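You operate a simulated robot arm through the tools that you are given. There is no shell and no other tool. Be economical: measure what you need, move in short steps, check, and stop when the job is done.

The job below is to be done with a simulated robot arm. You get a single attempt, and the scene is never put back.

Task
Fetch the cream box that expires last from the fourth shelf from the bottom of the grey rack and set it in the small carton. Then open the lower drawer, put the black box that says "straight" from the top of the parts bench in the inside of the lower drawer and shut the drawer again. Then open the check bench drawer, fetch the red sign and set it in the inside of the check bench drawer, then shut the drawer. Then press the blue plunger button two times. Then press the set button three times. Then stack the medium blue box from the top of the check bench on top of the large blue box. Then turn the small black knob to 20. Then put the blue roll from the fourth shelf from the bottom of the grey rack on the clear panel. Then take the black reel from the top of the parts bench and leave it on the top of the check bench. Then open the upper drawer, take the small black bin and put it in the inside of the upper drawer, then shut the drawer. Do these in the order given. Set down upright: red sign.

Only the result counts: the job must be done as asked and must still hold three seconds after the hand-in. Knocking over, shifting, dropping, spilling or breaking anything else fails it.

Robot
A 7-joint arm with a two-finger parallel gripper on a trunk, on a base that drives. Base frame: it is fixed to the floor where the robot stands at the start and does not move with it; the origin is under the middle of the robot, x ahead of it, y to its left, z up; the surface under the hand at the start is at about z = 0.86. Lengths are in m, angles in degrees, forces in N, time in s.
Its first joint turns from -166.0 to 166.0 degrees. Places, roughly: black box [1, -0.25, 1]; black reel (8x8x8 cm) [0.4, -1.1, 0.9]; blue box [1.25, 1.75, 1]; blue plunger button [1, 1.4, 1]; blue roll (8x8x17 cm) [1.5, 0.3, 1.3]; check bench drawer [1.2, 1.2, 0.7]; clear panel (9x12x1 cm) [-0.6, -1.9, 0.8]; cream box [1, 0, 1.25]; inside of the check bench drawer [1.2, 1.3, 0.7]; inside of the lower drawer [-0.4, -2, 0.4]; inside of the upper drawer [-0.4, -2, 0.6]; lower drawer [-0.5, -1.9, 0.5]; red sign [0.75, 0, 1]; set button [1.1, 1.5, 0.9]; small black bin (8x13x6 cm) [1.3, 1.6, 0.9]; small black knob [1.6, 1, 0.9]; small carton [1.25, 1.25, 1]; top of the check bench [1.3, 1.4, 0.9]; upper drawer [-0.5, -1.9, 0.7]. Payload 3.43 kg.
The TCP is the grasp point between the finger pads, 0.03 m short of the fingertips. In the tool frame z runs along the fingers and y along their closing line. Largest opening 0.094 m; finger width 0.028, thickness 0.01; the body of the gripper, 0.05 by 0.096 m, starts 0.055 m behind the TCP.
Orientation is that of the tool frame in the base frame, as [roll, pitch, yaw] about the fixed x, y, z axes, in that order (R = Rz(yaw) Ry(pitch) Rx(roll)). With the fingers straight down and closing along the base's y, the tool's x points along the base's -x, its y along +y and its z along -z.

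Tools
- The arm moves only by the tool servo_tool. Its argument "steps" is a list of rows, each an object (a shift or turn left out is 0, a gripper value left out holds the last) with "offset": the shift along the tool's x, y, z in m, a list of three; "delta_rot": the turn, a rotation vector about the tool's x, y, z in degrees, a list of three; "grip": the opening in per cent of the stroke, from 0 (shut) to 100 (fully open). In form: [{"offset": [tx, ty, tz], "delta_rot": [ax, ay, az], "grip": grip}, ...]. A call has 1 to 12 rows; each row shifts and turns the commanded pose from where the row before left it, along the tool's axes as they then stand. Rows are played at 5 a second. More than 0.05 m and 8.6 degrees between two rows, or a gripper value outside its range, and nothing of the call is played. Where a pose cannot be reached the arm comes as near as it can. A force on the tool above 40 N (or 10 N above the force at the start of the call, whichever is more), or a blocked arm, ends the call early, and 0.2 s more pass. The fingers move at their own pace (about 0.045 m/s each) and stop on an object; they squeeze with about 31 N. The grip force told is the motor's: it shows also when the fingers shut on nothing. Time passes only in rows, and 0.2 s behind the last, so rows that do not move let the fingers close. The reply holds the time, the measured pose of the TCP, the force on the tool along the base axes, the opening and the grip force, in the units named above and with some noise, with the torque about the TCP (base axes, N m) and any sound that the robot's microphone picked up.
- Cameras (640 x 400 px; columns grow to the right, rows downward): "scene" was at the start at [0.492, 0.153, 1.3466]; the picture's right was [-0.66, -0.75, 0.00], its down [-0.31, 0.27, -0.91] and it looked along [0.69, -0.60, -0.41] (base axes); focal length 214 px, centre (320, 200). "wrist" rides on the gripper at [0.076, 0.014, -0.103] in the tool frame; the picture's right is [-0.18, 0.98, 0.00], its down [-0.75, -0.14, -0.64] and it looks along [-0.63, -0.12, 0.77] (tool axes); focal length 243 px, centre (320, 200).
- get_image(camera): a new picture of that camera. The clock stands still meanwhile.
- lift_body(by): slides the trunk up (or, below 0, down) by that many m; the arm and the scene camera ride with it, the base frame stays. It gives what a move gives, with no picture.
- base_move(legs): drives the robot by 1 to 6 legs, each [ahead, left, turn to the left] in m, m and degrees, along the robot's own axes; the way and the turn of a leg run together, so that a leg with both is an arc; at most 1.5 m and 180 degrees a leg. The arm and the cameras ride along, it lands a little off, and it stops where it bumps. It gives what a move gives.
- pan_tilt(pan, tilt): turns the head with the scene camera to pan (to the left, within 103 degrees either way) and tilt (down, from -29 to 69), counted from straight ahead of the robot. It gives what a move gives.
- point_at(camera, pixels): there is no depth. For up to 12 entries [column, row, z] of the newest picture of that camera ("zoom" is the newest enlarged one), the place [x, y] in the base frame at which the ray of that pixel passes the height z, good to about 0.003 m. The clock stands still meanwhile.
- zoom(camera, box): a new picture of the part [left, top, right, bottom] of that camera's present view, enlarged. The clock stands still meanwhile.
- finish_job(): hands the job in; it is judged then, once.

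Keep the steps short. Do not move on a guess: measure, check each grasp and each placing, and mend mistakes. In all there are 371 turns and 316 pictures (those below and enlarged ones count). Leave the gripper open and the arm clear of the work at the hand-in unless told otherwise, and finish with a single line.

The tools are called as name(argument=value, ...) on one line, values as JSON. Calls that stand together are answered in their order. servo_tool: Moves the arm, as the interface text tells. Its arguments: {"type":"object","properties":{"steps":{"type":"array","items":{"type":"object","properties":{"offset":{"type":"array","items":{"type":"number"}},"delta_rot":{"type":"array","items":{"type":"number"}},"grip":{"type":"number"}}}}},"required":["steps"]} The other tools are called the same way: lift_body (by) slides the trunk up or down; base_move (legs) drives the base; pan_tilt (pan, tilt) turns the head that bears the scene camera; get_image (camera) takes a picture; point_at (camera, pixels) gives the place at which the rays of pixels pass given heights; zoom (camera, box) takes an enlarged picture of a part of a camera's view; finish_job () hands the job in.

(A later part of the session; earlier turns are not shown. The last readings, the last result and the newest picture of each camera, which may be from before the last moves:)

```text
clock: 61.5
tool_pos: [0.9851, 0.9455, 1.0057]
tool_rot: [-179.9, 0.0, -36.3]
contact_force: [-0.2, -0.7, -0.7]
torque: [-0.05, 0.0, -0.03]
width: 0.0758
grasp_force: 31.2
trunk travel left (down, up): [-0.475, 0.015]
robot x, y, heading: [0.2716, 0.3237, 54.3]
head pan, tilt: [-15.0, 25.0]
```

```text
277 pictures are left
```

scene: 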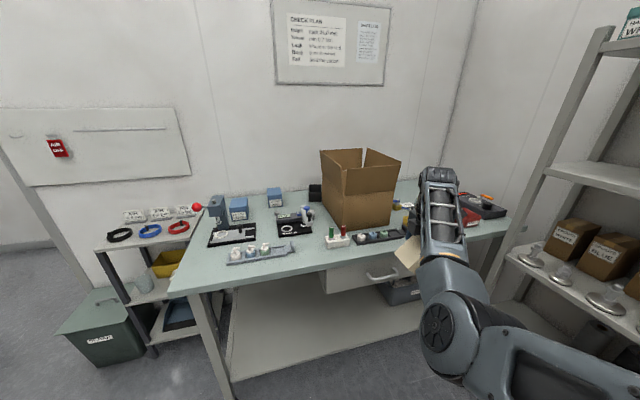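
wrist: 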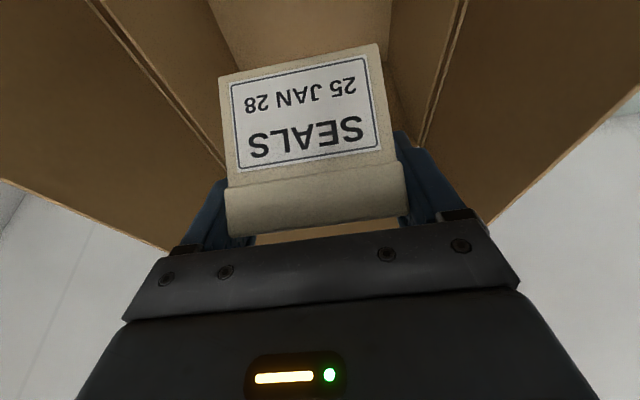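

servo_tool(steps=[{"offset": [0, 0, -0.04]}, {"offset": [0, 0, -0.04]}, {"delta_rot": [0, 0, -8.5]}, {"delta_rot": [0, 0, -8.5]}, {"delta_rot": [0, 0, -8.5]}, {"delta_rot": [0, 0, -8.5]}, {"delta_rot": [0, 0, -8.5]}, {"delta_rot": [0, 0, -8.5]}, {"delta_rot": [0, 0, -8.5]}, {}])

get_image(camera="scene")

```text
clock: 63.7
tool_pos: [1.0069, 0.9684, 1.0671]
tool_rot: [-180.0, -0.2, 23.1]
contact_force: [0.2, -0.3, -0.6]
torque: [0.03, -0.01, 0.02]
width: 0.0758
grasp_force: 31.2
out of reach, approached as far as the arm can: row 7, 8, 9
trunk travel left (down, up): [-0.475, 0.015]
robot x, y, heading: [0.2666, 0.3282, 54.3]
head pan, tilt: [-15.0, 25.0]
```

```text
276 pictures are left
```

scene: 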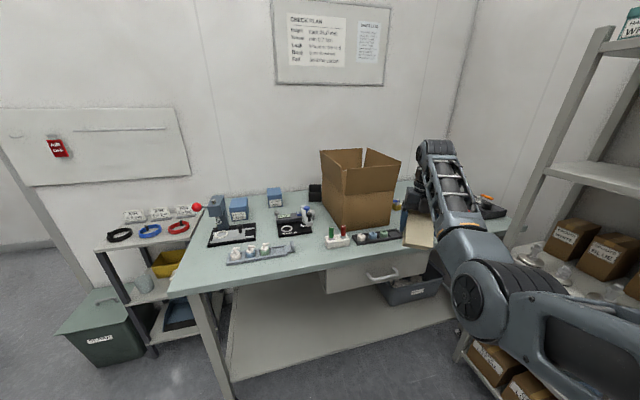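

The arm is elbow-down, so lowest safe placing needs near-max reach. I'll turn the tool partly back, raise to z≈1.30 at slightly shorter reach, then drive in over the carton.

servo_tool(steps=[{"delta_rot": [0, 0, 8.3]}, {"delta_rot": [0, 0, 8.3]}, {"delta_rot": [0, 0, 8.3]}, {"offset": [-0.0084, 0.0125, -0.0466]}, {"offset": [-0.0084, 0.0125, -0.0466]}, {"offset": [-0.0084, 0.0125, -0.0466]}, {"offset": [-0.0084, 0.0125, -0.0466]}, {"offset": [-0.0084, 0.0125, -0.0466]}, {}])

get_image(camera="scene")

zoom(camera="scene", box=[290, 120, 450, 220])

```text
clock: 65.7
tool_pos: [1.0075, 0.97, 1.2862]
tool_rot: [-180.0, -0.1, -2.0]
contact_force: [-0.3, -0.3, -0.7]
torque: [0.02, 0.01, 0.01]
width: 0.0756
grasp_force: 31.2
out of reach, approached as far as the arm can: row 5, 6, 7, 8
trunk travel left (down, up): [-0.475, 0.015]
robot x, y, heading: [0.2633, 0.3286, 54.1]
head pan, tilt: [-15.0, 25.0]
```

```text
275 pictures are left
```

scene: 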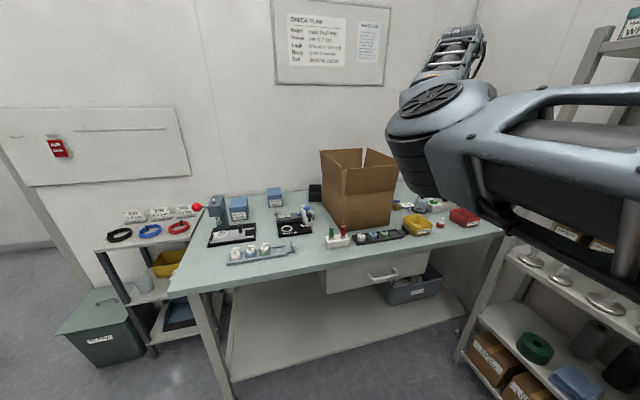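

```text
4.00 times, centred on (370, 170) of scene
```

zoom: 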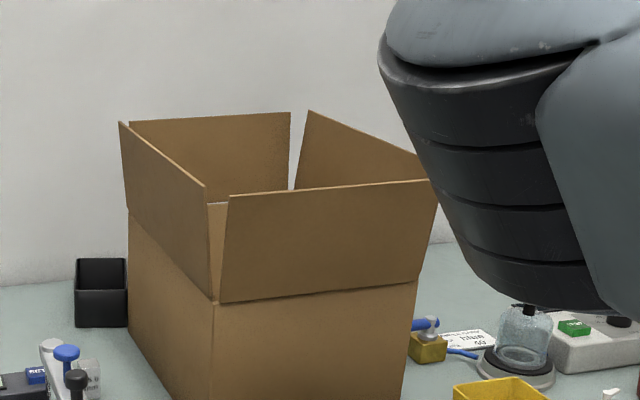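

point_at(camera="zoom", pixels=[[230, 195, 1.1], [230, 195, 1.15], [437, 180, 1.1], [437, 180, 1.15], [218, 303, 1.047], [418, 282, 1.047], [205, 187, 1.15], [120, 122, 1.15], [308, 110, 1.15], [290, 112, 1.15], [130, 122, 1.15]])

```text
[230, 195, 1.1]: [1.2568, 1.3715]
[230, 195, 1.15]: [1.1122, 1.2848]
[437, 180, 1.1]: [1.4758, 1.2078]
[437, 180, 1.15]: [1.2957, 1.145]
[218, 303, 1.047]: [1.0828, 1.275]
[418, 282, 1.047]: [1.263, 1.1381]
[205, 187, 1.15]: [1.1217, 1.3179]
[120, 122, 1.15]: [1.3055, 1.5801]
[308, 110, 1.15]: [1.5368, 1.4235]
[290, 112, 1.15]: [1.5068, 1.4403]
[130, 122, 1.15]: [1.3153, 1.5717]
```

servo_tool(steps=[{"delta_rot": [0, 0, 8.4]}, {"delta_rot": [0, 0, 8.4]}, {"delta_rot": [0, 0, 8.4]}, {"delta_rot": [0, 0, 8.4]}, {}])

servo_tool(steps=[{"offset": [0, 0.035, 0]}, {"offset": [0, 0.035, 0]}, {"offset": [0, 0.02, -0.014]}, {}])

get_image(camera="scene")

```text
clock: 66.9
tool_pos: [1.0068, 0.9703, 1.2874]
tool_rot: [-179.9, -0.1, -35.5]
contact_force: [-0.9, -0.3, -1.5]
torque: [0.02, 0.01, 0.0]
width: 0.0755
grasp_force: 30.8
trunk travel left (down, up): [-0.475, 0.015]
robot x, y, heading: [0.267, 0.3271, 54.1]
head pan, tilt: [-15.0, 25.0]
```

```text
clock: 67.9
tool_pos: [0.9539, 0.8962, 1.3013]
tool_rot: [-179.9, 0.0, -35.3]
contact_force: [0.1, 0.7, 0.3]
torque: [-0.03, 0.01, 0.01]
width: 0.0759
grasp_force: 31.3
trunk travel left (down, up): [-0.475, 0.015]
robot x, y, heading: [0.2698, 0.3264, 54.1]
head pan, tilt: [-15.0, 25.0]
```

```text
273 pictures are left
```

scene: 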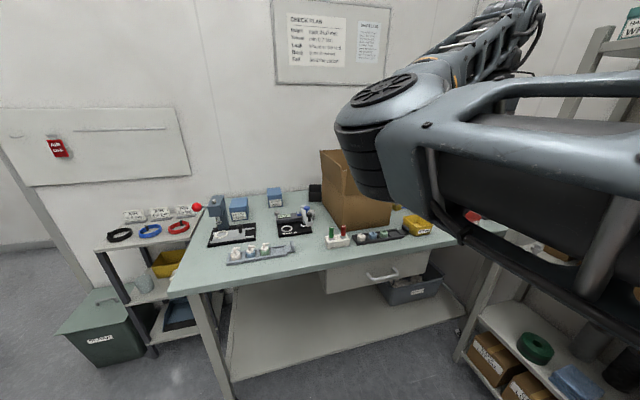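

servo_tool(steps=[{"offset": [0, -0.014, 0.04]}, {"offset": [0, -0.014, 0.04]}, {"offset": [0, -0.014, 0.04]}, {"offset": [0, -0.014, 0.04]}, {"offset": [0, -0.014, 0.04]}, {"offset": [0, -0.014, 0.04]}, {}])

get_image(camera="scene")

```text
clock: 69.5
tool_pos: [1.0044, 0.965, 1.0591]
tool_rot: [-179.8, 0.0, -35.4]
contact_force: [-0.8, 0.3, -1.2]
torque: [0.04, 0.03, -0.04]
width: 0.0759
grasp_force: 30.8
trunk travel left (down, up): [-0.475, 0.015]
robot x, y, heading: [0.2668, 0.3263, 54.2]
head pan, tilt: [-15.0, 25.0]
```

```text
272 pictures are left
```

scene: 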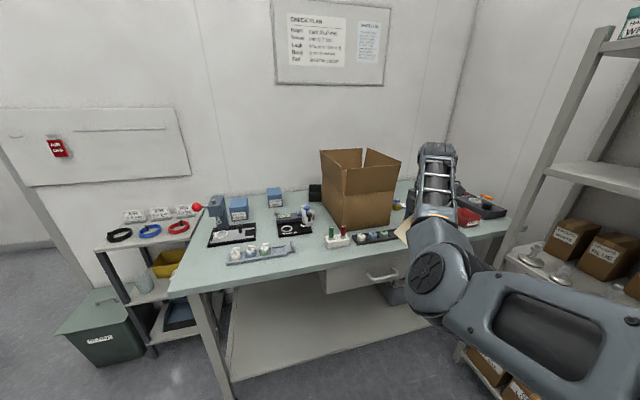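

Elbow stays above the hand with long reach. Raise to z≈1.3 at this reach, and drive ahead 0.40 m over the carton.

servo_tool(steps=[{"offset": [0, 0, -0.04]}, {"offset": [0, 0, -0.04]}, {"offset": [0, 0, -0.04]}, {"offset": [0, 0, -0.04]}, {"offset": [0, 0, -0.04]}, {"offset": [0, 0, -0.035]}, {}])

base_move(legs=[[0.404, 0.015, 0]])

get_image(camera="wrist")

get_image(camera="scene")

```text
clock: 71.1
tool_pos: [1.0018, 0.9646, 1.2969]
tool_rot: [-179.9, -0.1, -35.3]
contact_force: [-0.5, 0.1, -0.4]
torque: [-0.01, -0.01, -0.04]
width: 0.0758
grasp_force: 30.9
trunk travel left (down, up): [-0.475, 0.015]
robot x, y, heading: [0.2659, 0.327, 54.5]
head pan, tilt: [-15.0, 25.0]
```

```text
clock: 73.6
tool_pos: [1.2273, 1.2981, 1.2952]
tool_rot: [-180.0, 0.0, -35.4]
contact_force: [-0.1, -0.1, -0.2]
torque: [-0.02, 0.06, -0.01]
width: 0.0758
grasp_force: 30.3
trunk travel left (down, up): [-0.475, 0.015]
robot x, y, heading: [0.4941, 0.662, 54.3]
head pan, tilt: [-15.0, 25.0]
```

```text
271 pictures are left
```

wrist: 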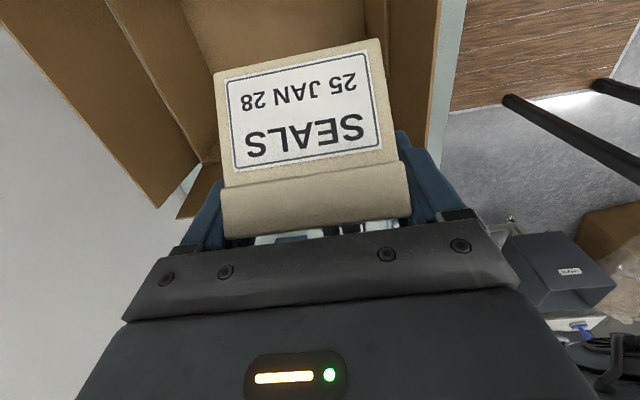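

```text
270 pictures are left
```

scene: 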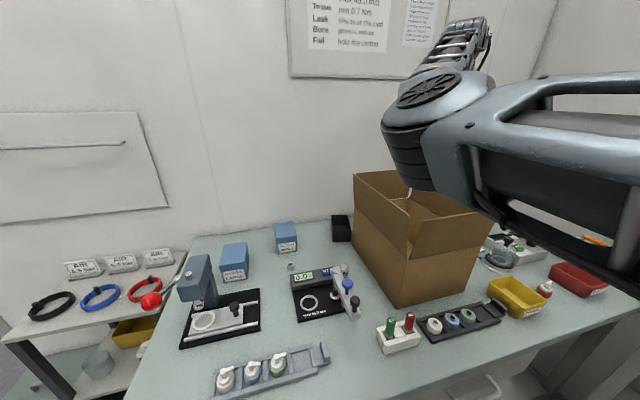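

servo_tool(steps=[{"offset": [0.008, -0.015, 0.03]}, {"offset": [0, 0, 0.04]}, {"offset": [0, 0, 0.04]}, {}])

get_image(camera="wrist")

get_image(camera="scene")

```text
clock: 74.6
tool_pos: [1.2413, 1.3059, 1.1859]
tool_rot: [-180.0, -0.1, -35.5]
contact_force: [-0.1, 0.8, -0.4]
torque: [-0.01, 0.01, -0.01]
width: 0.0757
grasp_force: 31.1
trunk travel left (down, up): [-0.475, 0.015]
robot x, y, heading: [0.4888, 0.6606, 54.5]
head pan, tilt: [-15.0, 25.0]
```

```text
269 pictures are left
```

wrist: 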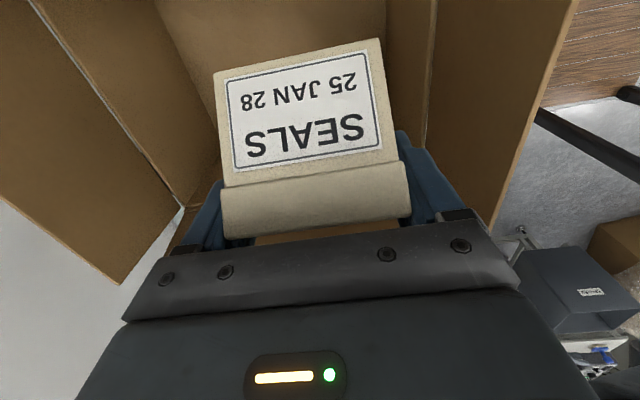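

```text
268 pictures are left
```

scene: 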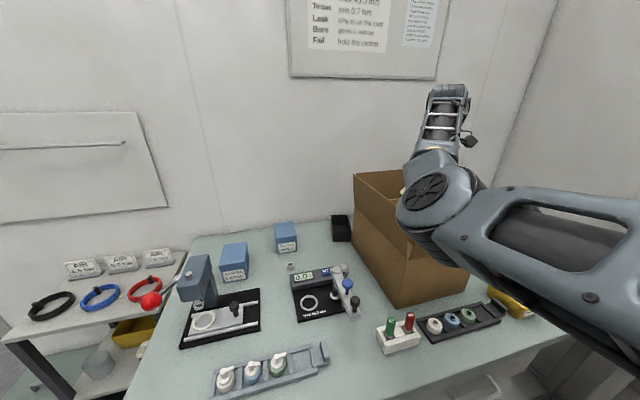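

servo_tool(steps=[{"offset": [0, 0, 0.03]}, {"offset": [0, 0, 0.03]}, {"offset": [0, 0, 0.02]}, {}])

get_image(camera="wrist")

get_image(camera="scene")

```text
clock: 75.6
tool_pos: [1.2414, 1.3066, 1.1059]
tool_rot: [-179.9, 0.0, -35.4]
contact_force: [-0.5, -0.4, -1.7]
torque: [0.04, -0.02, 0.02]
width: 0.0758
grasp_force: 30.4
trunk travel left (down, up): [-0.475, 0.015]
robot x, y, heading: [0.4892, 0.6615, 54.5]
head pan, tilt: [-15.0, 25.0]
```

```text
267 pictures are left
```

wrist: 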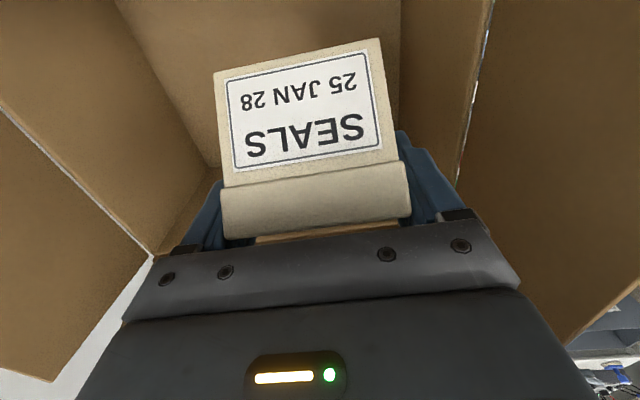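

```text
266 pictures are left
```

scene: 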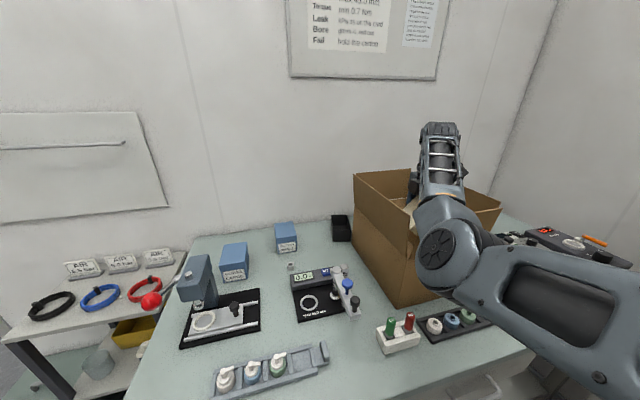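

zoom(camera="scene", box=[350, 120, 510, 320])

```text
2.00 times, centred on (430, 220) of scene
```

zoom: 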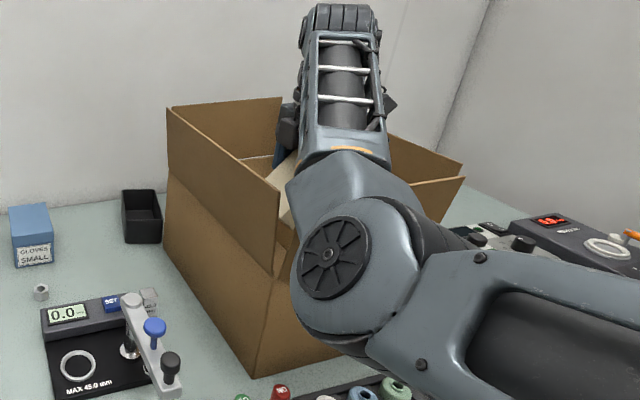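

base_move(legs=[[-0.04, 0, 0]])

servo_tool(steps=[{"offset": [0, 0, 0.02]}, {"offset": [0, 0, 0.02]}, {"offset": [0, 0, 0.015]}, {}])

get_image(camera="wrist")

zoom(camera="scene", box=[350, 120, 510, 320])

```text
clock: 76.5
tool_pos: [1.2194, 1.2738, 1.1071]
tool_rot: [-179.9, 0.0, -35.4]
contact_force: [0.6, 0.4, -0.2]
torque: [-0.03, 0.03, -0.03]
width: 0.0759
grasp_force: 30.8
trunk travel left (down, up): [-0.475, 0.015]
robot x, y, heading: [0.4678, 0.6306, 54.1]
head pan, tilt: [-15.0, 25.0]
```

```text
clock: 77.5
tool_pos: [1.2186, 1.2737, 1.0509]
tool_rot: [-179.9, 0.0, -35.4]
contact_force: [0.2, -0.4, -0.4]
torque: [-0.02, 0.01, 0.03]
width: 0.0758
grasp_force: 31.2
trunk travel left (down, up): [-0.475, 0.015]
robot x, y, heading: [0.4686, 0.6278, 54.2]
head pan, tilt: [-15.0, 25.0]
```

```text
264 pictures are left
```

wrist: 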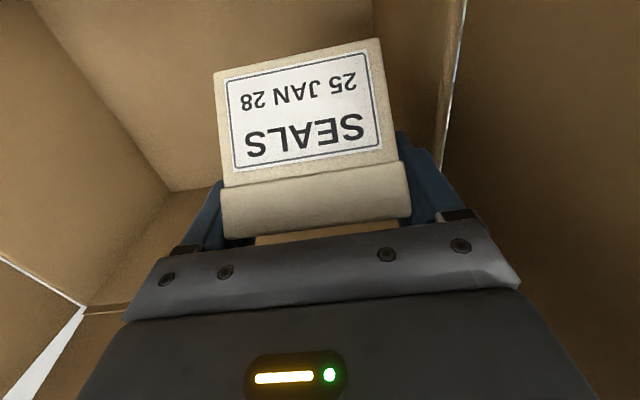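

```text
2.00 times, centred on (430, 220) of scene
```

zoom: 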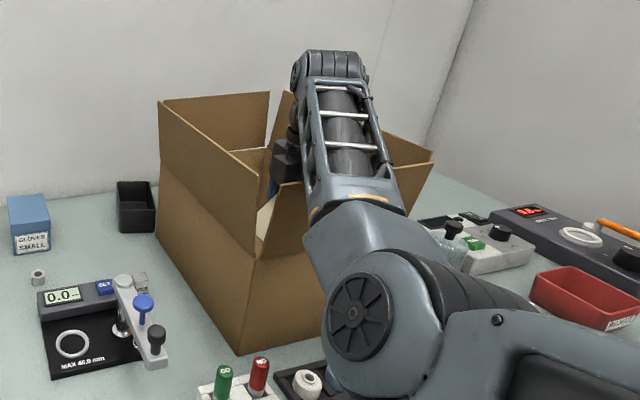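

Cream box hangs ~9 cm above the carton floor, well inside the walls; lower isn't safe for the forearm over the flap. Releasing here.

servo_tool(steps=[{"offset": [0, 0, 0.01]}, {"grip": 100}, {}, {}, {}])

get_image(camera="wrist")

```text
clock: 78.7
tool_pos: [1.2192, 1.2722, 1.042]
tool_rot: [-179.9, 0.0, -35.5]
contact_force: [0.6, -0.7, 0.5]
torque: [-0.06, 0.03, 0.06]
width: 0.0936
grasp_force: 0.1
trunk travel left (down, up): [-0.475, 0.015]
robot x, y, heading: [0.4662, 0.6308, 54.1]
head pan, tilt: [-15.0, 25.0]
```

```text
262 pictures are left
```

wrist: 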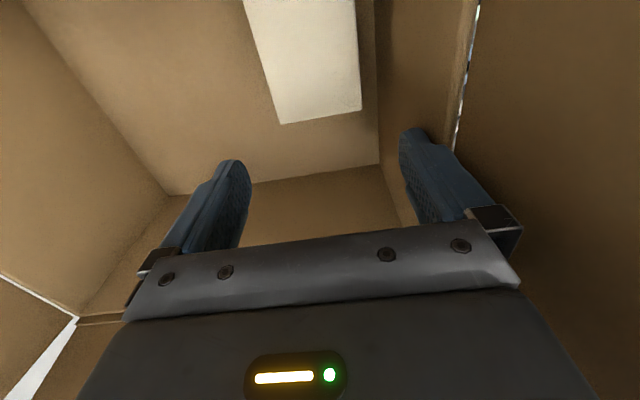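

Box lies flat in the carton. Raise the hand straight up and back away.

servo_tool(steps=[{"offset": [0, 0, -0.045]}, {"offset": [0, 0, -0.045]}, {"offset": [0, 0, -0.045]}, {"offset": [0, 0, -0.045]}, {"offset": [0, 0, -0.045]}, {"offset": [0, 0, -0.04]}, {}])

base_move(legs=[[-0.7, 0, 0]])

pan_tilt(pan=-5, tilt=20)

get_image(camera="scene")

```text
clock: 80.3
tool_pos: [1.217, 1.2761, 1.306]
tool_rot: [-179.9, 0.1, -35.3]
contact_force: [-0.4, -0.5, 0.5]
torque: [0.02, 0.02, -0.01]
width: 0.0944
grasp_force: 0.0
trunk travel left (down, up): [-0.475, 0.015]
robot x, y, heading: [0.4635, 0.6263, 54.2]
head pan, tilt: [-15.0, 25.0]
```

```text
clock: 84.1
tool_pos: [0.8067, 0.7125, 1.3063]
tool_rot: [-179.9, 0.1, -35.1]
contact_force: [-0.5, -0.7, 0.0]
torque: [-0.01, -0.02, -0.02]
width: 0.0941
grasp_force: 0.1
trunk travel left (down, up): [-0.475, 0.015]
robot x, y, heading: [0.0592, 0.0629, 54.8]
head pan, tilt: [-15.0, 25.0]
```

```text
clock: 84.8
tool_pos: [0.8073, 0.7111, 1.305]
tool_rot: [-180.0, 0.0, -35.1]
contact_force: [-0.7, -0.3, -0.4]
torque: [-0.02, -0.01, 0.01]
width: 0.0939
grasp_force: 0.0
trunk travel left (down, up): [-0.475, 0.015]
robot x, y, heading: [0.059, 0.0602, 54.7]
head pan, tilt: [-5.0, 20.0]
```

```text
261 pictures are left
```

scene: 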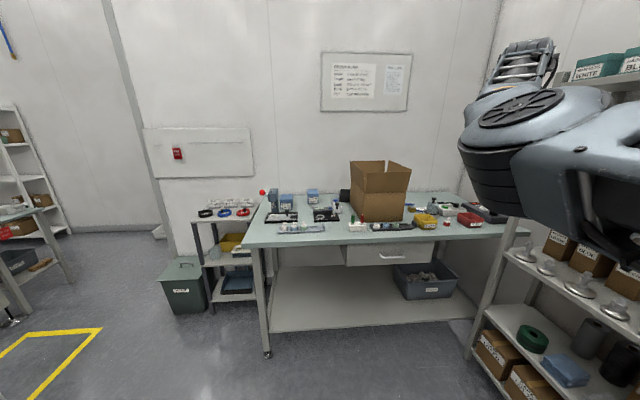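

pan_tilt(pan=103, tilt=20)

get_image(camera="scene")

pan_tilt(pan=-103, tilt=30)

get_image(camera="scene")

```text
clock: 86.7
tool_pos: [0.8067, 0.7128, 1.3058]
tool_rot: [-180.0, 0.0, -35.1]
contact_force: [0.2, 0.6, 0.7]
torque: [-0.01, 0.01, -0.02]
width: 0.094
grasp_force: 0.1
trunk travel left (down, up): [-0.475, 0.015]
robot x, y, heading: [0.0629, 0.06, 54.4]
head pan, tilt: [103.0, 20.0]
```

```text
260 pictures are left
```

scene: 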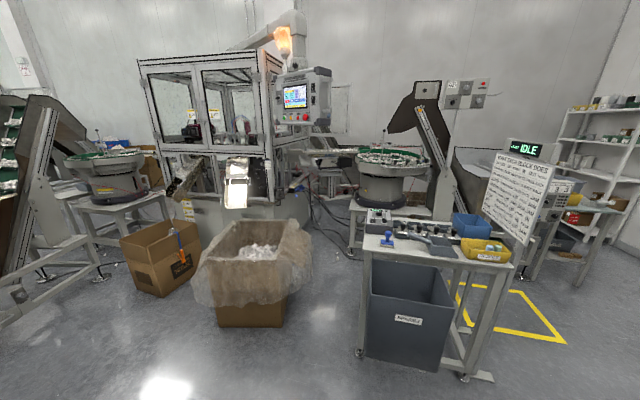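

```text
clock: 89.7
tool_pos: [0.8053, 0.7118, 1.306]
tool_rot: [180.0, 0.0, -35.1]
contact_force: [-0.1, -0.9, 0.6]
torque: [-0.03, 0.02, 0.0]
width: 0.0941
grasp_force: 0.0
trunk travel left (down, up): [-0.475, 0.015]
robot x, y, heading: [0.0586, 0.059, 54.4]
head pan, tilt: [-103.0, 30.0]
```

```text
259 pictures are left
```

scene: 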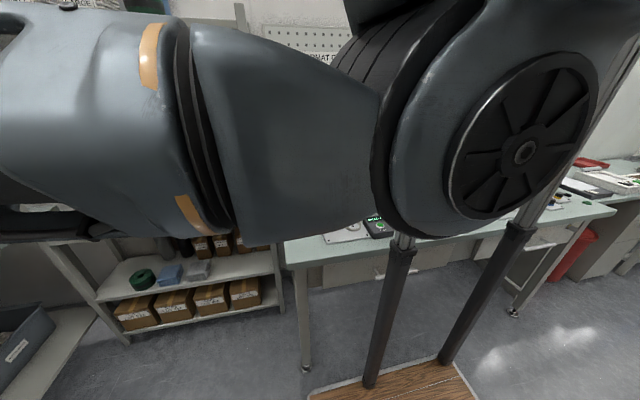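

Open floor to the left/behind. I'll slide left (away from the rack), turn to face the parts bench wall, and look along it.

base_move(legs=[[-0.3, 0.4, 0], [0, 0, -90], [0, -1.1, 0]])

pan_tilt(pan=10, tilt=25)

get_image(camera="scene")

pan_tilt(pan=-40, tilt=25)

get_image(camera="scene")

```text
clock: 101.7
tool_pos: [-0.448, -1.5848, 1.3051]
tool_rot: [-179.8, 0.1, -126.2]
contact_force: [0.6, -0.2, -0.8]
torque: [-0.03, -0.04, 0.0]
width: 0.0943
grasp_force: 0.2
trunk travel left (down, up): [-0.475, 0.015]
robot x, y, heading: [-1.0789, -0.8247, -36.6]
head pan, tilt: [-103.0, 30.0]
stopped in leg 3: the robot was blocked; the commanded pose is now the measured one
```

```text
clock: 103.6
tool_pos: [-0.4469, -1.584, 1.3061]
tool_rot: [-180.0, -0.1, -126.2]
contact_force: [0.2, 0.3, 1.1]
torque: [0.0, 0.01, 0.01]
width: 0.0938
grasp_force: 0.0
trunk travel left (down, up): [-0.475, 0.015]
robot x, y, heading: [-1.086, -0.8267, -36.7]
head pan, tilt: [10.0, 25.0]
```

```text
258 pictures are left
```

scene: 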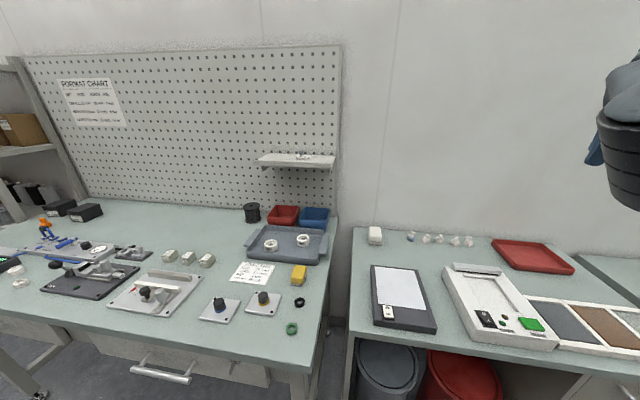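

```text
clock: 104.8
tool_pos: [-0.4465, -1.5846, 1.3064]
tool_rot: [-179.9, 0.0, -126.3]
contact_force: [-1.3, 0.1, -0.5]
torque: [0.0, 0.0, -0.04]
width: 0.094
grasp_force: 0.0
trunk travel left (down, up): [-0.475, 0.015]
robot x, y, heading: [-1.081, -0.8277, -36.7]
head pan, tilt: [-40.0, 25.0]
```

```text
257 pictures are left
```

scene: 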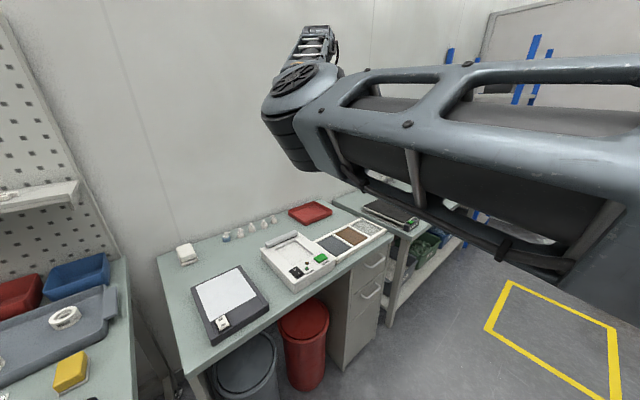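

pan_tilt(pan=-80, tilt=45)

get_image(camera="scene")

pan_tilt(pan=85, tilt=45)

get_image(camera="scene")

```text
clock: 105.8
tool_pos: [-0.4467, -1.5837, 1.3063]
tool_rot: [-180.0, 0.0, -126.3]
contact_force: [0.2, 0.7, -0.5]
torque: [-0.03, -0.03, 0.01]
width: 0.0941
grasp_force: 0.0
trunk travel left (down, up): [-0.475, 0.015]
robot x, y, heading: [-1.0855, -0.828, -36.8]
head pan, tilt: [-80.0, 45.0]
```

```text
256 pictures are left
```

scene: 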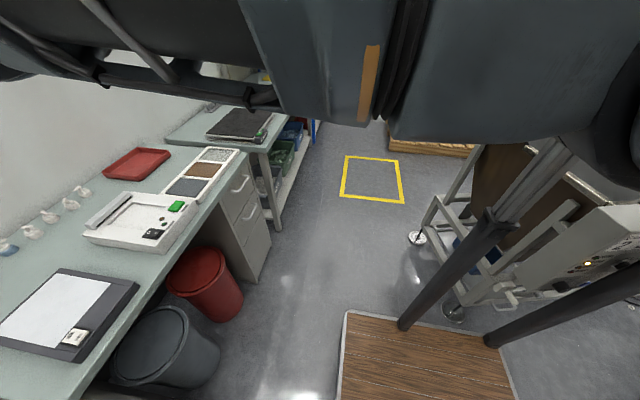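

```text
clock: 108.3
tool_pos: [-0.4476, -1.5842, 1.3061]
tool_rot: [-179.9, 0.0, -126.3]
contact_force: [-0.2, 0.6, -0.7]
torque: [0.01, -0.02, -0.04]
width: 0.094
grasp_force: 0.1
trunk travel left (down, up): [-0.475, 0.015]
robot x, y, heading: [-1.0808, -0.8275, -36.7]
head pan, tilt: [85.0, 45.0]
```

```text
255 pictures are left
```

scene: 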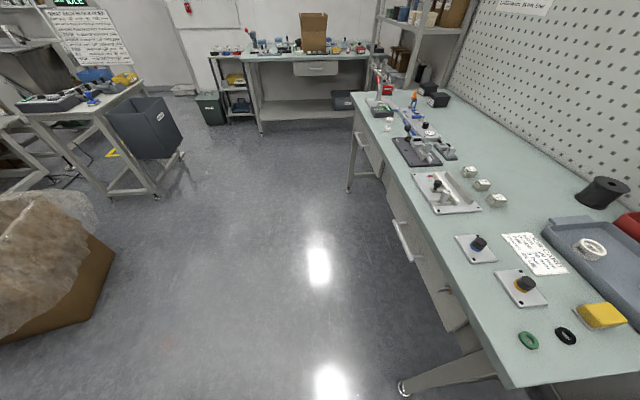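

pan_tilt(pan=-80, tilt=45)

get_image(camera="scene")

point_at(camera="scene", pixels=[[418, 238, 0], [452, 314, 0], [346, 313, 0.08], [455, 325, 0.08], [110, 360, 0.8], [248, 158, 0.8], [242, 184, 0.65], [250, 212, 0.45], [233, 282, 0.0], [270, 240, 0.0], [345, 158, 0]])

```text
clock: 110.9
tool_pos: [-0.4483, -1.5843, 1.3061]
tool_rot: [-179.9, 0.1, -126.2]
contact_force: [0.0, 0.7, 0.6]
torque: [-0.02, -0.04, -0.01]
width: 0.0939
grasp_force: 0.1
trunk travel left (down, up): [-0.475, 0.015]
robot x, y, heading: [-1.0838, -0.8293, -36.7]
head pan, tilt: [-80.0, 45.0]
```

```text
254 pictures are left
```

scene: 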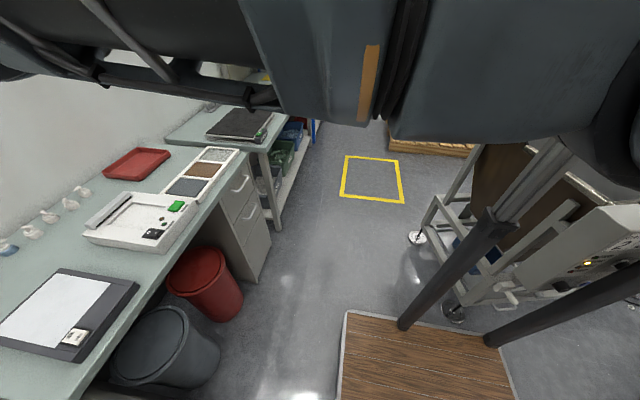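

```text
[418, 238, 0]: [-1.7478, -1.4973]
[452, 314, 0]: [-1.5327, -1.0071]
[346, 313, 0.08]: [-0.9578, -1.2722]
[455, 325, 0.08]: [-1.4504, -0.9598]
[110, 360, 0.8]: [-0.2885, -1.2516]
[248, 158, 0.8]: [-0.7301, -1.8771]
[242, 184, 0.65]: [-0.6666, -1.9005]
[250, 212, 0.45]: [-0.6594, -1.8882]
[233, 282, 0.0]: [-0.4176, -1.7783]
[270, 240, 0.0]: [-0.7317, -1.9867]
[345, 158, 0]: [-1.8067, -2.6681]
```

Handles of the cabinet at about b=-1.93 (room axes). Drive ahead away from the machine, then right, to stand before the drawers.

base_move(legs=[[0.28, 0.02, 1.2], [0, -0.34, 0]])

pan_tilt(pan=-35, tilt=60)

get_image(camera="scene")

```text
clock: 111.9
tool_pos: [-0.435, -1.6147, 1.3052]
tool_rot: [180.0, 0.0, -126.9]
contact_force: [0.2, -0.7, 0.3]
torque: [-0.03, -0.03, 0.03]
width: 0.094
grasp_force: 0.0
trunk travel left (down, up): [-0.475, 0.015]
robot x, y, heading: [-1.061, -0.8495, -37.3]
head pan, tilt: [-80.0, 45.0]
stopped in leg 1: the robot was blocked; the commanded pose is now the measured one
```

```text
clock: 113.0
tool_pos: [-0.4332, -1.6158, 1.3035]
tool_rot: [-179.9, 0.1, -127.0]
contact_force: [-0.2, 0.0, -0.4]
torque: [-0.02, 0.0, 0.02]
width: 0.094
grasp_force: 0.0
trunk travel left (down, up): [-0.475, 0.015]
robot x, y, heading: [-1.0603, -0.8461, -37.3]
head pan, tilt: [-35.0, 60.0]
```

```text
253 pictures are left
```

scene: 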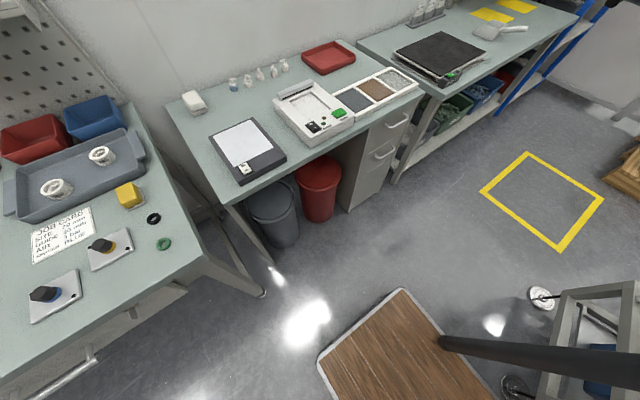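

Platform's rear-right touches the machine foot; slide left/ahead first without turning.

base_move(legs=[[0.0, 0.12, 0], [0.28, 0, 0], [0, 0, 1.8], [0, -0.4, 0]])

get_image(camera="scene")

```text
clock: 118.2
tool_pos: [-0.3454, -1.9945, 1.3052]
tool_rot: [180.0, 0.0, -125.0]
contact_force: [0.1, 0.8, 0.0]
torque: [0.03, 0.0, -0.04]
width: 0.0941
grasp_force: 0.0
trunk travel left (down, up): [-0.475, 0.015]
robot x, y, heading: [-0.9994, -1.2526, -35.6]
head pan, tilt: [-35.0, 60.0]
```

```text
252 pictures are left
```

scene: 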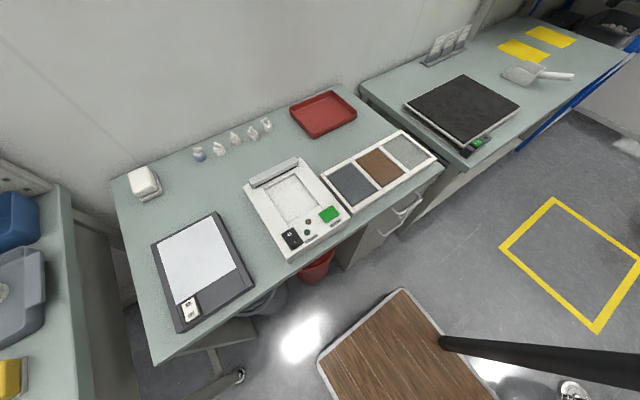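

servo_tool(steps=[{"offset": [0.04, 0.02, 0]}, {"offset": [0.04, 0.02, 0]}, {"offset": [0.04, 0.02, 0]}, {"offset": [0.04, 0.02, 0]}, {"offset": [0.04, 0.02, 0]}, {"offset": [0.03, 0.03, 0]}, {"offset": [0.03, 0.03, 0]}, {"offset": [0.02, 0.04, 0]}, {"offset": [0, 0.045, 0]}, {"offset": [0, 0.045, 0]}, {"offset": [0, 0.045, 0]}, {"offset": [0, 0.045, 0]}])

base_move(legs=[[0, 0.2, 0]])

get_image(camera="scene")

```text
clock: 120.8
tool_pos: [-0.7718, -2.127, 1.311]
tool_rot: [179.8, 0.0, -125.1]
contact_force: [0.6, 0.2, 0.1]
torque: [0.02, 0.05, -0.01]
width: 0.094
grasp_force: 0.1
out of reach, approached as far as the arm can: row 9, 10, 11, 12
trunk travel left (down, up): [-0.475, 0.015]
robot x, y, heading: [-0.9994, -1.2494, -35.2]
head pan, tilt: [-35.0, 60.0]
```

```text
clock: 122.4
tool_pos: [-0.6561, -1.9652, 1.3102]
tool_rot: [180.0, 0.1, -125.2]
contact_force: [-1.2, 0.0, -0.5]
torque: [-0.04, 0.01, 0.0]
width: 0.0939
grasp_force: 0.1
trunk travel left (down, up): [-0.475, 0.015]
robot x, y, heading: [-0.8816, -1.0895, -35.8]
head pan, tilt: [-35.0, 60.0]
```

```text
251 pictures are left
```

scene: 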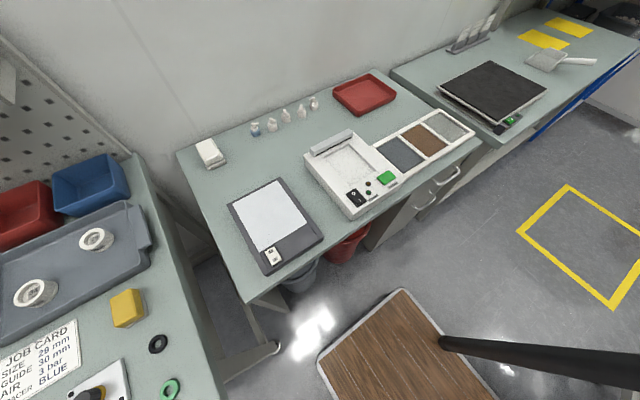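

I need the tool to point at the drawers with the fingers closing vertically. Turn the tool back clockwise (wrist limit otherwise).

servo_tool(steps=[{"delta_rot": [0, 0, 8.5]}, {"delta_rot": [0, 0, 8.5]}, {"delta_rot": [0, 0, 8.5]}, {"delta_rot": [0, 0, 8.5]}, {"delta_rot": [0, 0, 8.5]}, {"delta_rot": [0, 0, 8.5]}, {"delta_rot": [0, 0, 8.5]}, {"delta_rot": [0, 0, 8.5]}, {"delta_rot": [0, 0, 8.5]}, {"delta_rot": [0, 0, 8.5]}, {"delta_rot": [0, 0, 8.5]}, {"delta_rot": [0, 0, 8.5]}])

servo_tool(steps=[{"delta_rot": [0, 0, 8.5]}, {"delta_rot": [0, 0, 8.5]}, {"delta_rot": [0, 0, 8.5]}, {"delta_rot": [0, 0, 8.5]}, {"delta_rot": [0, 0, 8.5]}, {"delta_rot": [0, 0, 8.5]}, {"delta_rot": [0, 0, 8.5]}, {"delta_rot": [0, 0, 8.5]}, {"delta_rot": [0, 0, 8.5]}, {"delta_rot": [0, 0, 1.5]}, {}])

get_image(camera="scene")

```text
clock: 125.0
tool_pos: [-0.6568, -1.9658, 1.3094]
tool_rot: [-180.0, 0.0, 132.8]
contact_force: [0.3, -0.6, -0.1]
torque: [-0.01, -0.01, -0.02]
width: 0.0941
grasp_force: 0.0
trunk travel left (down, up): [-0.475, 0.015]
robot x, y, heading: [-0.8806, -1.0853, -35.3]
head pan, tilt: [-35.0, 60.0]
```

```text
clock: 127.4
tool_pos: [-0.6583, -1.9656, 1.31]
tool_rot: [180.0, 0.0, 54.9]
contact_force: [-0.5, 0.3, 0.0]
torque: [0.0, 0.0, 0.04]
width: 0.0941
grasp_force: 0.1
trunk travel left (down, up): [-0.475, 0.015]
robot x, y, heading: [-0.8824, -1.0877, -35.5]
head pan, tilt: [-35.0, 60.0]
```

```text
250 pictures are left
```

scene: 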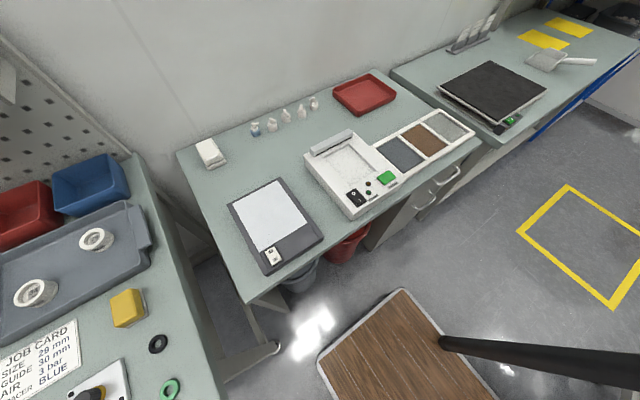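

servo_tool(steps=[{"offset": [0.01, -0.045, 0]}, {"offset": [0.01, -0.045, 0]}, {"offset": [0.01, -0.045, 0]}, {"offset": [0.01, -0.045, 0]}, {"offset": [0, -0.045, 0]}, {"offset": [0, -0.045, 0]}, {"offset": [0, -0.03, 0]}, {}])

servo_tool(steps=[{"delta_rot": [-8.5, 0, 0]}, {"delta_rot": [-8.5, 0, 0]}, {"delta_rot": [-8.5, 0, 0]}, {"delta_rot": [-8.5, 0, 0]}, {"delta_rot": [-8.5, 0, 0]}, {"delta_rot": [-8.5, 0, 0]}, {"delta_rot": [-8.5, 0, 0]}, {"delta_rot": [-8.5, 0, 0]}, {"delta_rot": [-8.5, 0, 0]}, {"delta_rot": [-8.5, 0, 0]}, {"delta_rot": [-5, 0, 0]}, {}])

get_image(camera="scene")

get_image(camera="wrist")

```text
clock: 129.2
tool_pos: [-0.8821, -1.7614, 1.3095]
tool_rot: [-180.0, 0.0, 54.8]
contact_force: [0.2, -0.3, 0.0]
torque: [0.0, 0.0, -0.01]
width: 0.094
grasp_force: 0.1
trunk travel left (down, up): [-0.475, 0.015]
robot x, y, heading: [-0.8817, -1.0876, -35.7]
head pan, tilt: [-35.0, 60.0]
```

```text
clock: 131.4
tool_pos: [-0.7842, -1.7976, 1.2715]
tool_rot: [101.9, -3.2, 65.6]
contact_force: [-0.5, -0.3, -0.2]
torque: [-0.01, 0.03, -0.03]
width: 0.0941
grasp_force: 0.0
out of reach, approached as far as the arm can: row 9, 10
trunk travel left (down, up): [-0.475, 0.015]
robot x, y, heading: [-0.8814, -1.0887, -35.3]
head pan, tilt: [-35.0, 60.0]
stopped in row 10: the arm was blocked; the commanded pose is now the measured one
```

```text
249 pictures are left
```

scene: 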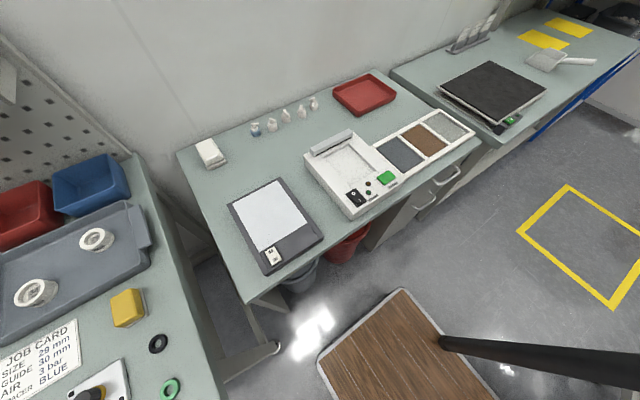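

```text
248 pictures are left
```

wrist: 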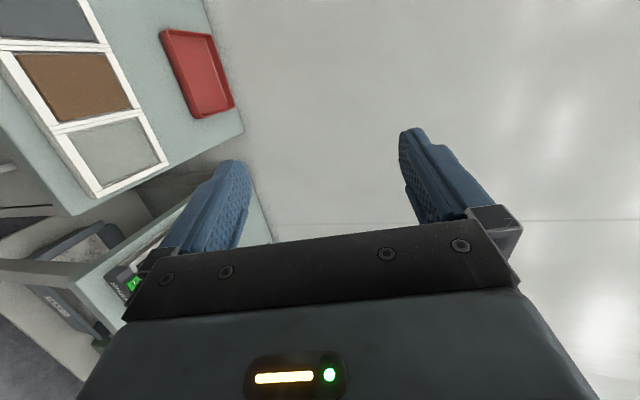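

Joint limit at full horizontal. A 60° forward tilt is enough for gripping the bar; correct orientation.

servo_tool(steps=[{"delta_rot": [6, -3.6, 0.8]}, {"delta_rot": [6, -3.6, 0.8]}, {"delta_rot": [6, -3.6, 0.8]}, {}])

lift_body(by=-0.3)

get_image(camera="wrist")

get_image(camera="scene")

```text
clock: 132.4
tool_pos: [-0.784, -1.7993, 1.2727]
tool_rot: [120.5, -1.3, 54.8]
contact_force: [0.3, -1.4, -0.4]
torque: [-0.03, 0.0, 0.0]
width: 0.0941
grasp_force: 0.1
trunk travel left (down, up): [-0.475, 0.015]
robot x, y, heading: [-0.8788, -1.0868, -35.4]
head pan, tilt: [-35.0, 60.0]
```

```text
clock: 135.4
tool_pos: [-0.7841, -1.7992, 0.973]
tool_rot: [120.5, -1.3, 54.8]
contact_force: [-0.5, 0.7, -0.4]
torque: [0.03, 0.02, -0.02]
width: 0.0941
grasp_force: 0.1
trunk travel left (down, up): [-0.175, 0.315]
robot x, y, heading: [-0.8828, -1.0837, -35.6]
head pan, tilt: [-35.0, 60.0]
```

```text
247 pictures are left
```

wrist: 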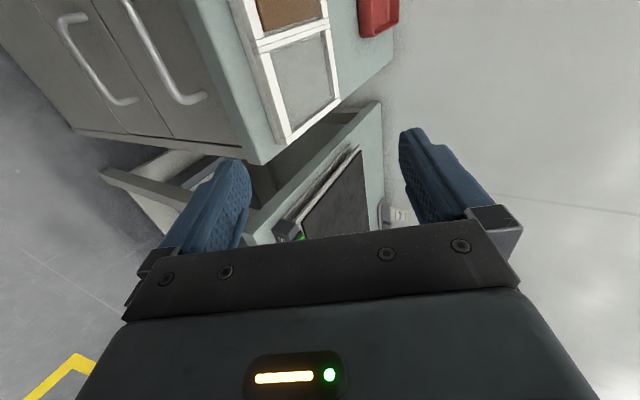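

```text
246 pictures are left
```

scene: 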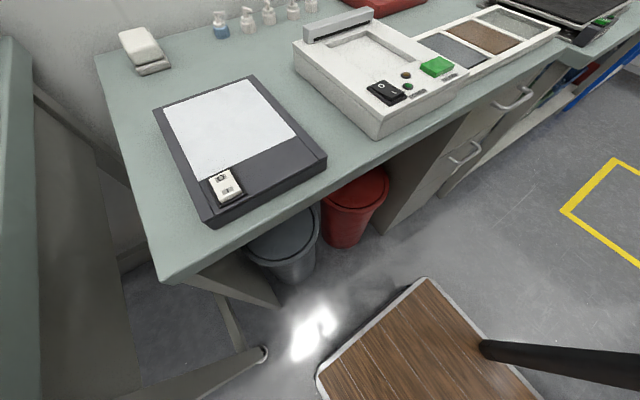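

zoom(camera="scene", box=[430, 70, 558, 150])

zoom(camera="scene", box=[400, 110, 528, 190])

zoom(camera="wrist", box=[0, 0, 256, 160])

```text
5.00 times, centred on (494, 110) of scene
```

zoom: 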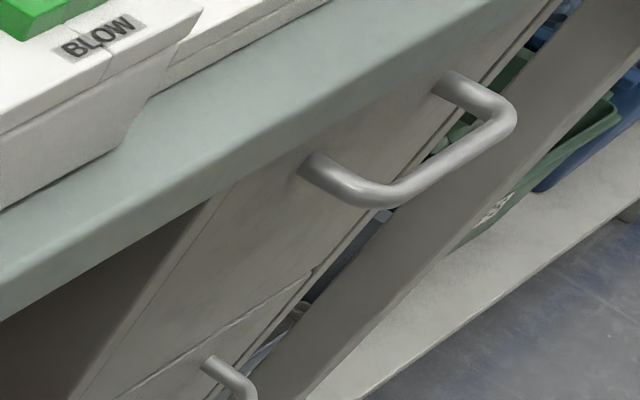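

```text
5.00 times, centred on (464, 150) of scene
```

zoom: 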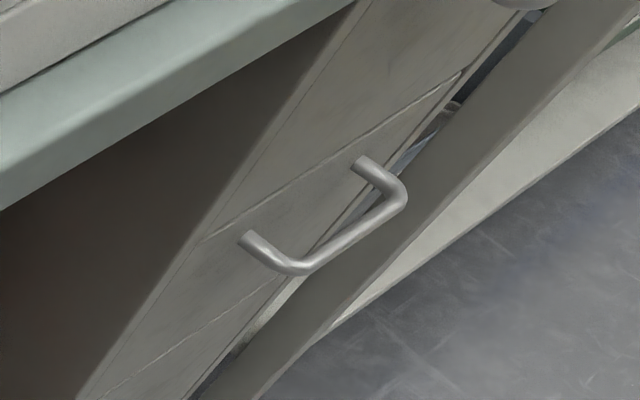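

```text
2.50 times, centred on (128, 80) of wrist
```

zoom: 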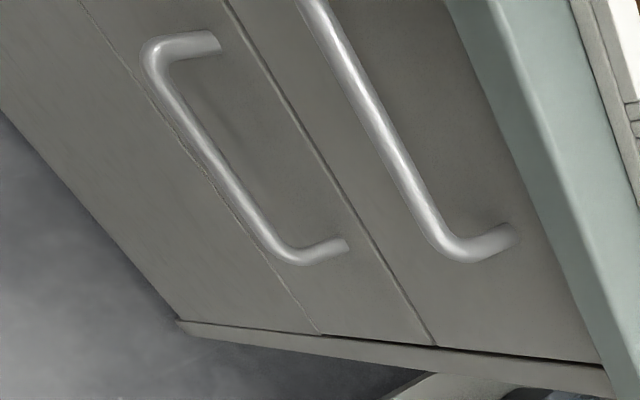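

point_at(camera="zoom", pixels=[[152, 60, 0.45], [280, 255, 0.45], [152, 60, 0.5], [280, 255, 0.5], [152, 60, 0.55], [280, 255, 0.55], [445, 250, 0.6], [445, 250, 0.65], [445, 250, 0.7]])

get_image(camera="scene")

point_at(camera="scene", pixels=[[457, 163, 0.45], [480.5, 149, 0.45], [457, 163, 0.5], [480.5, 149, 0.5], [457, 163, 0.55], [480.5, 149, 0.55], [530.5, 94, 0.6], [530.5, 94, 0.65], [530.5, 94, 0.7]])

```text
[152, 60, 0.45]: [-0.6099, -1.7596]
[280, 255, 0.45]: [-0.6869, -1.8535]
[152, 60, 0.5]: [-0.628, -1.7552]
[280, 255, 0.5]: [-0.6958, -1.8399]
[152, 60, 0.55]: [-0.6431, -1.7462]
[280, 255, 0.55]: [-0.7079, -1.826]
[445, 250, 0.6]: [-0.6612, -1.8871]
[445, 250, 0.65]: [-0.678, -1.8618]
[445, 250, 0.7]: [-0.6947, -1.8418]
```

```text
242 pictures are left
```

scene: 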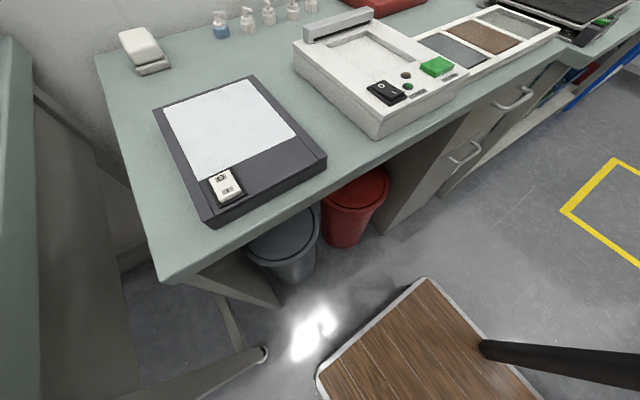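

```text
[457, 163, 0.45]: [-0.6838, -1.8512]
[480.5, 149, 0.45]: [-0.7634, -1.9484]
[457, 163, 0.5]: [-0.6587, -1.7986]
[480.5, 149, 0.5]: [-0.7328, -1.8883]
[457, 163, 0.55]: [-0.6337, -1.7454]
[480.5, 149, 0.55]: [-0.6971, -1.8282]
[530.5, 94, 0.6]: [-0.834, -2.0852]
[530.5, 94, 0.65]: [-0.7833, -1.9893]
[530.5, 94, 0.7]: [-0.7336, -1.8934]
```

Lower handle bar: centre ≈ (-0.672,-1.790,0.545), upper handle z≈0.73. Move the base back-left for a longer reach, then recheck.

base_move(legs=[[-0.13, 0.175, 0]])

lift_body(by=-0.15)

get_image(camera="wrist")

get_image(camera="scene")

```text
clock: 137.0
tool_pos: [-0.786, -1.579, 0.9727]
tool_rot: [120.5, -1.3, 54.9]
contact_force: [-0.4, -0.1, -0.4]
torque: [0.0, 0.0, -0.01]
width: 0.0941
grasp_force: 0.1
trunk travel left (down, up): [-0.175, 0.315]
robot x, y, heading: [-0.8827, -0.8664, -35.3]
head pan, tilt: [-35.0, 60.0]
```

```text
clock: 138.8
tool_pos: [-0.785, -1.5785, 0.8217]
tool_rot: [120.5, -1.2, 54.9]
contact_force: [0.4, 0.9, 1.4]
torque: [0.04, 0.03, 0.0]
width: 0.0941
grasp_force: 0.1
trunk travel left (down, up): [-0.025, 0.465]
robot x, y, heading: [-0.8842, -0.8638, -35.3]
head pan, tilt: [-35.0, 60.0]
```

```text
241 pictures are left
```

wrist: 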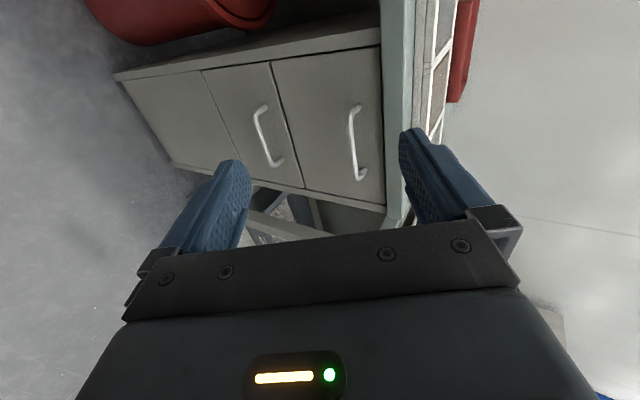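

```text
240 pictures are left
```

scene: 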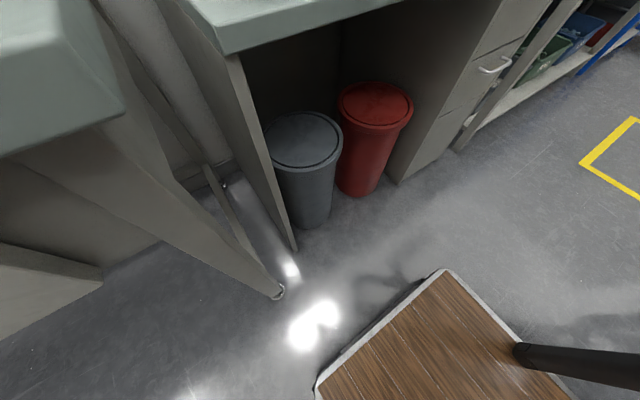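

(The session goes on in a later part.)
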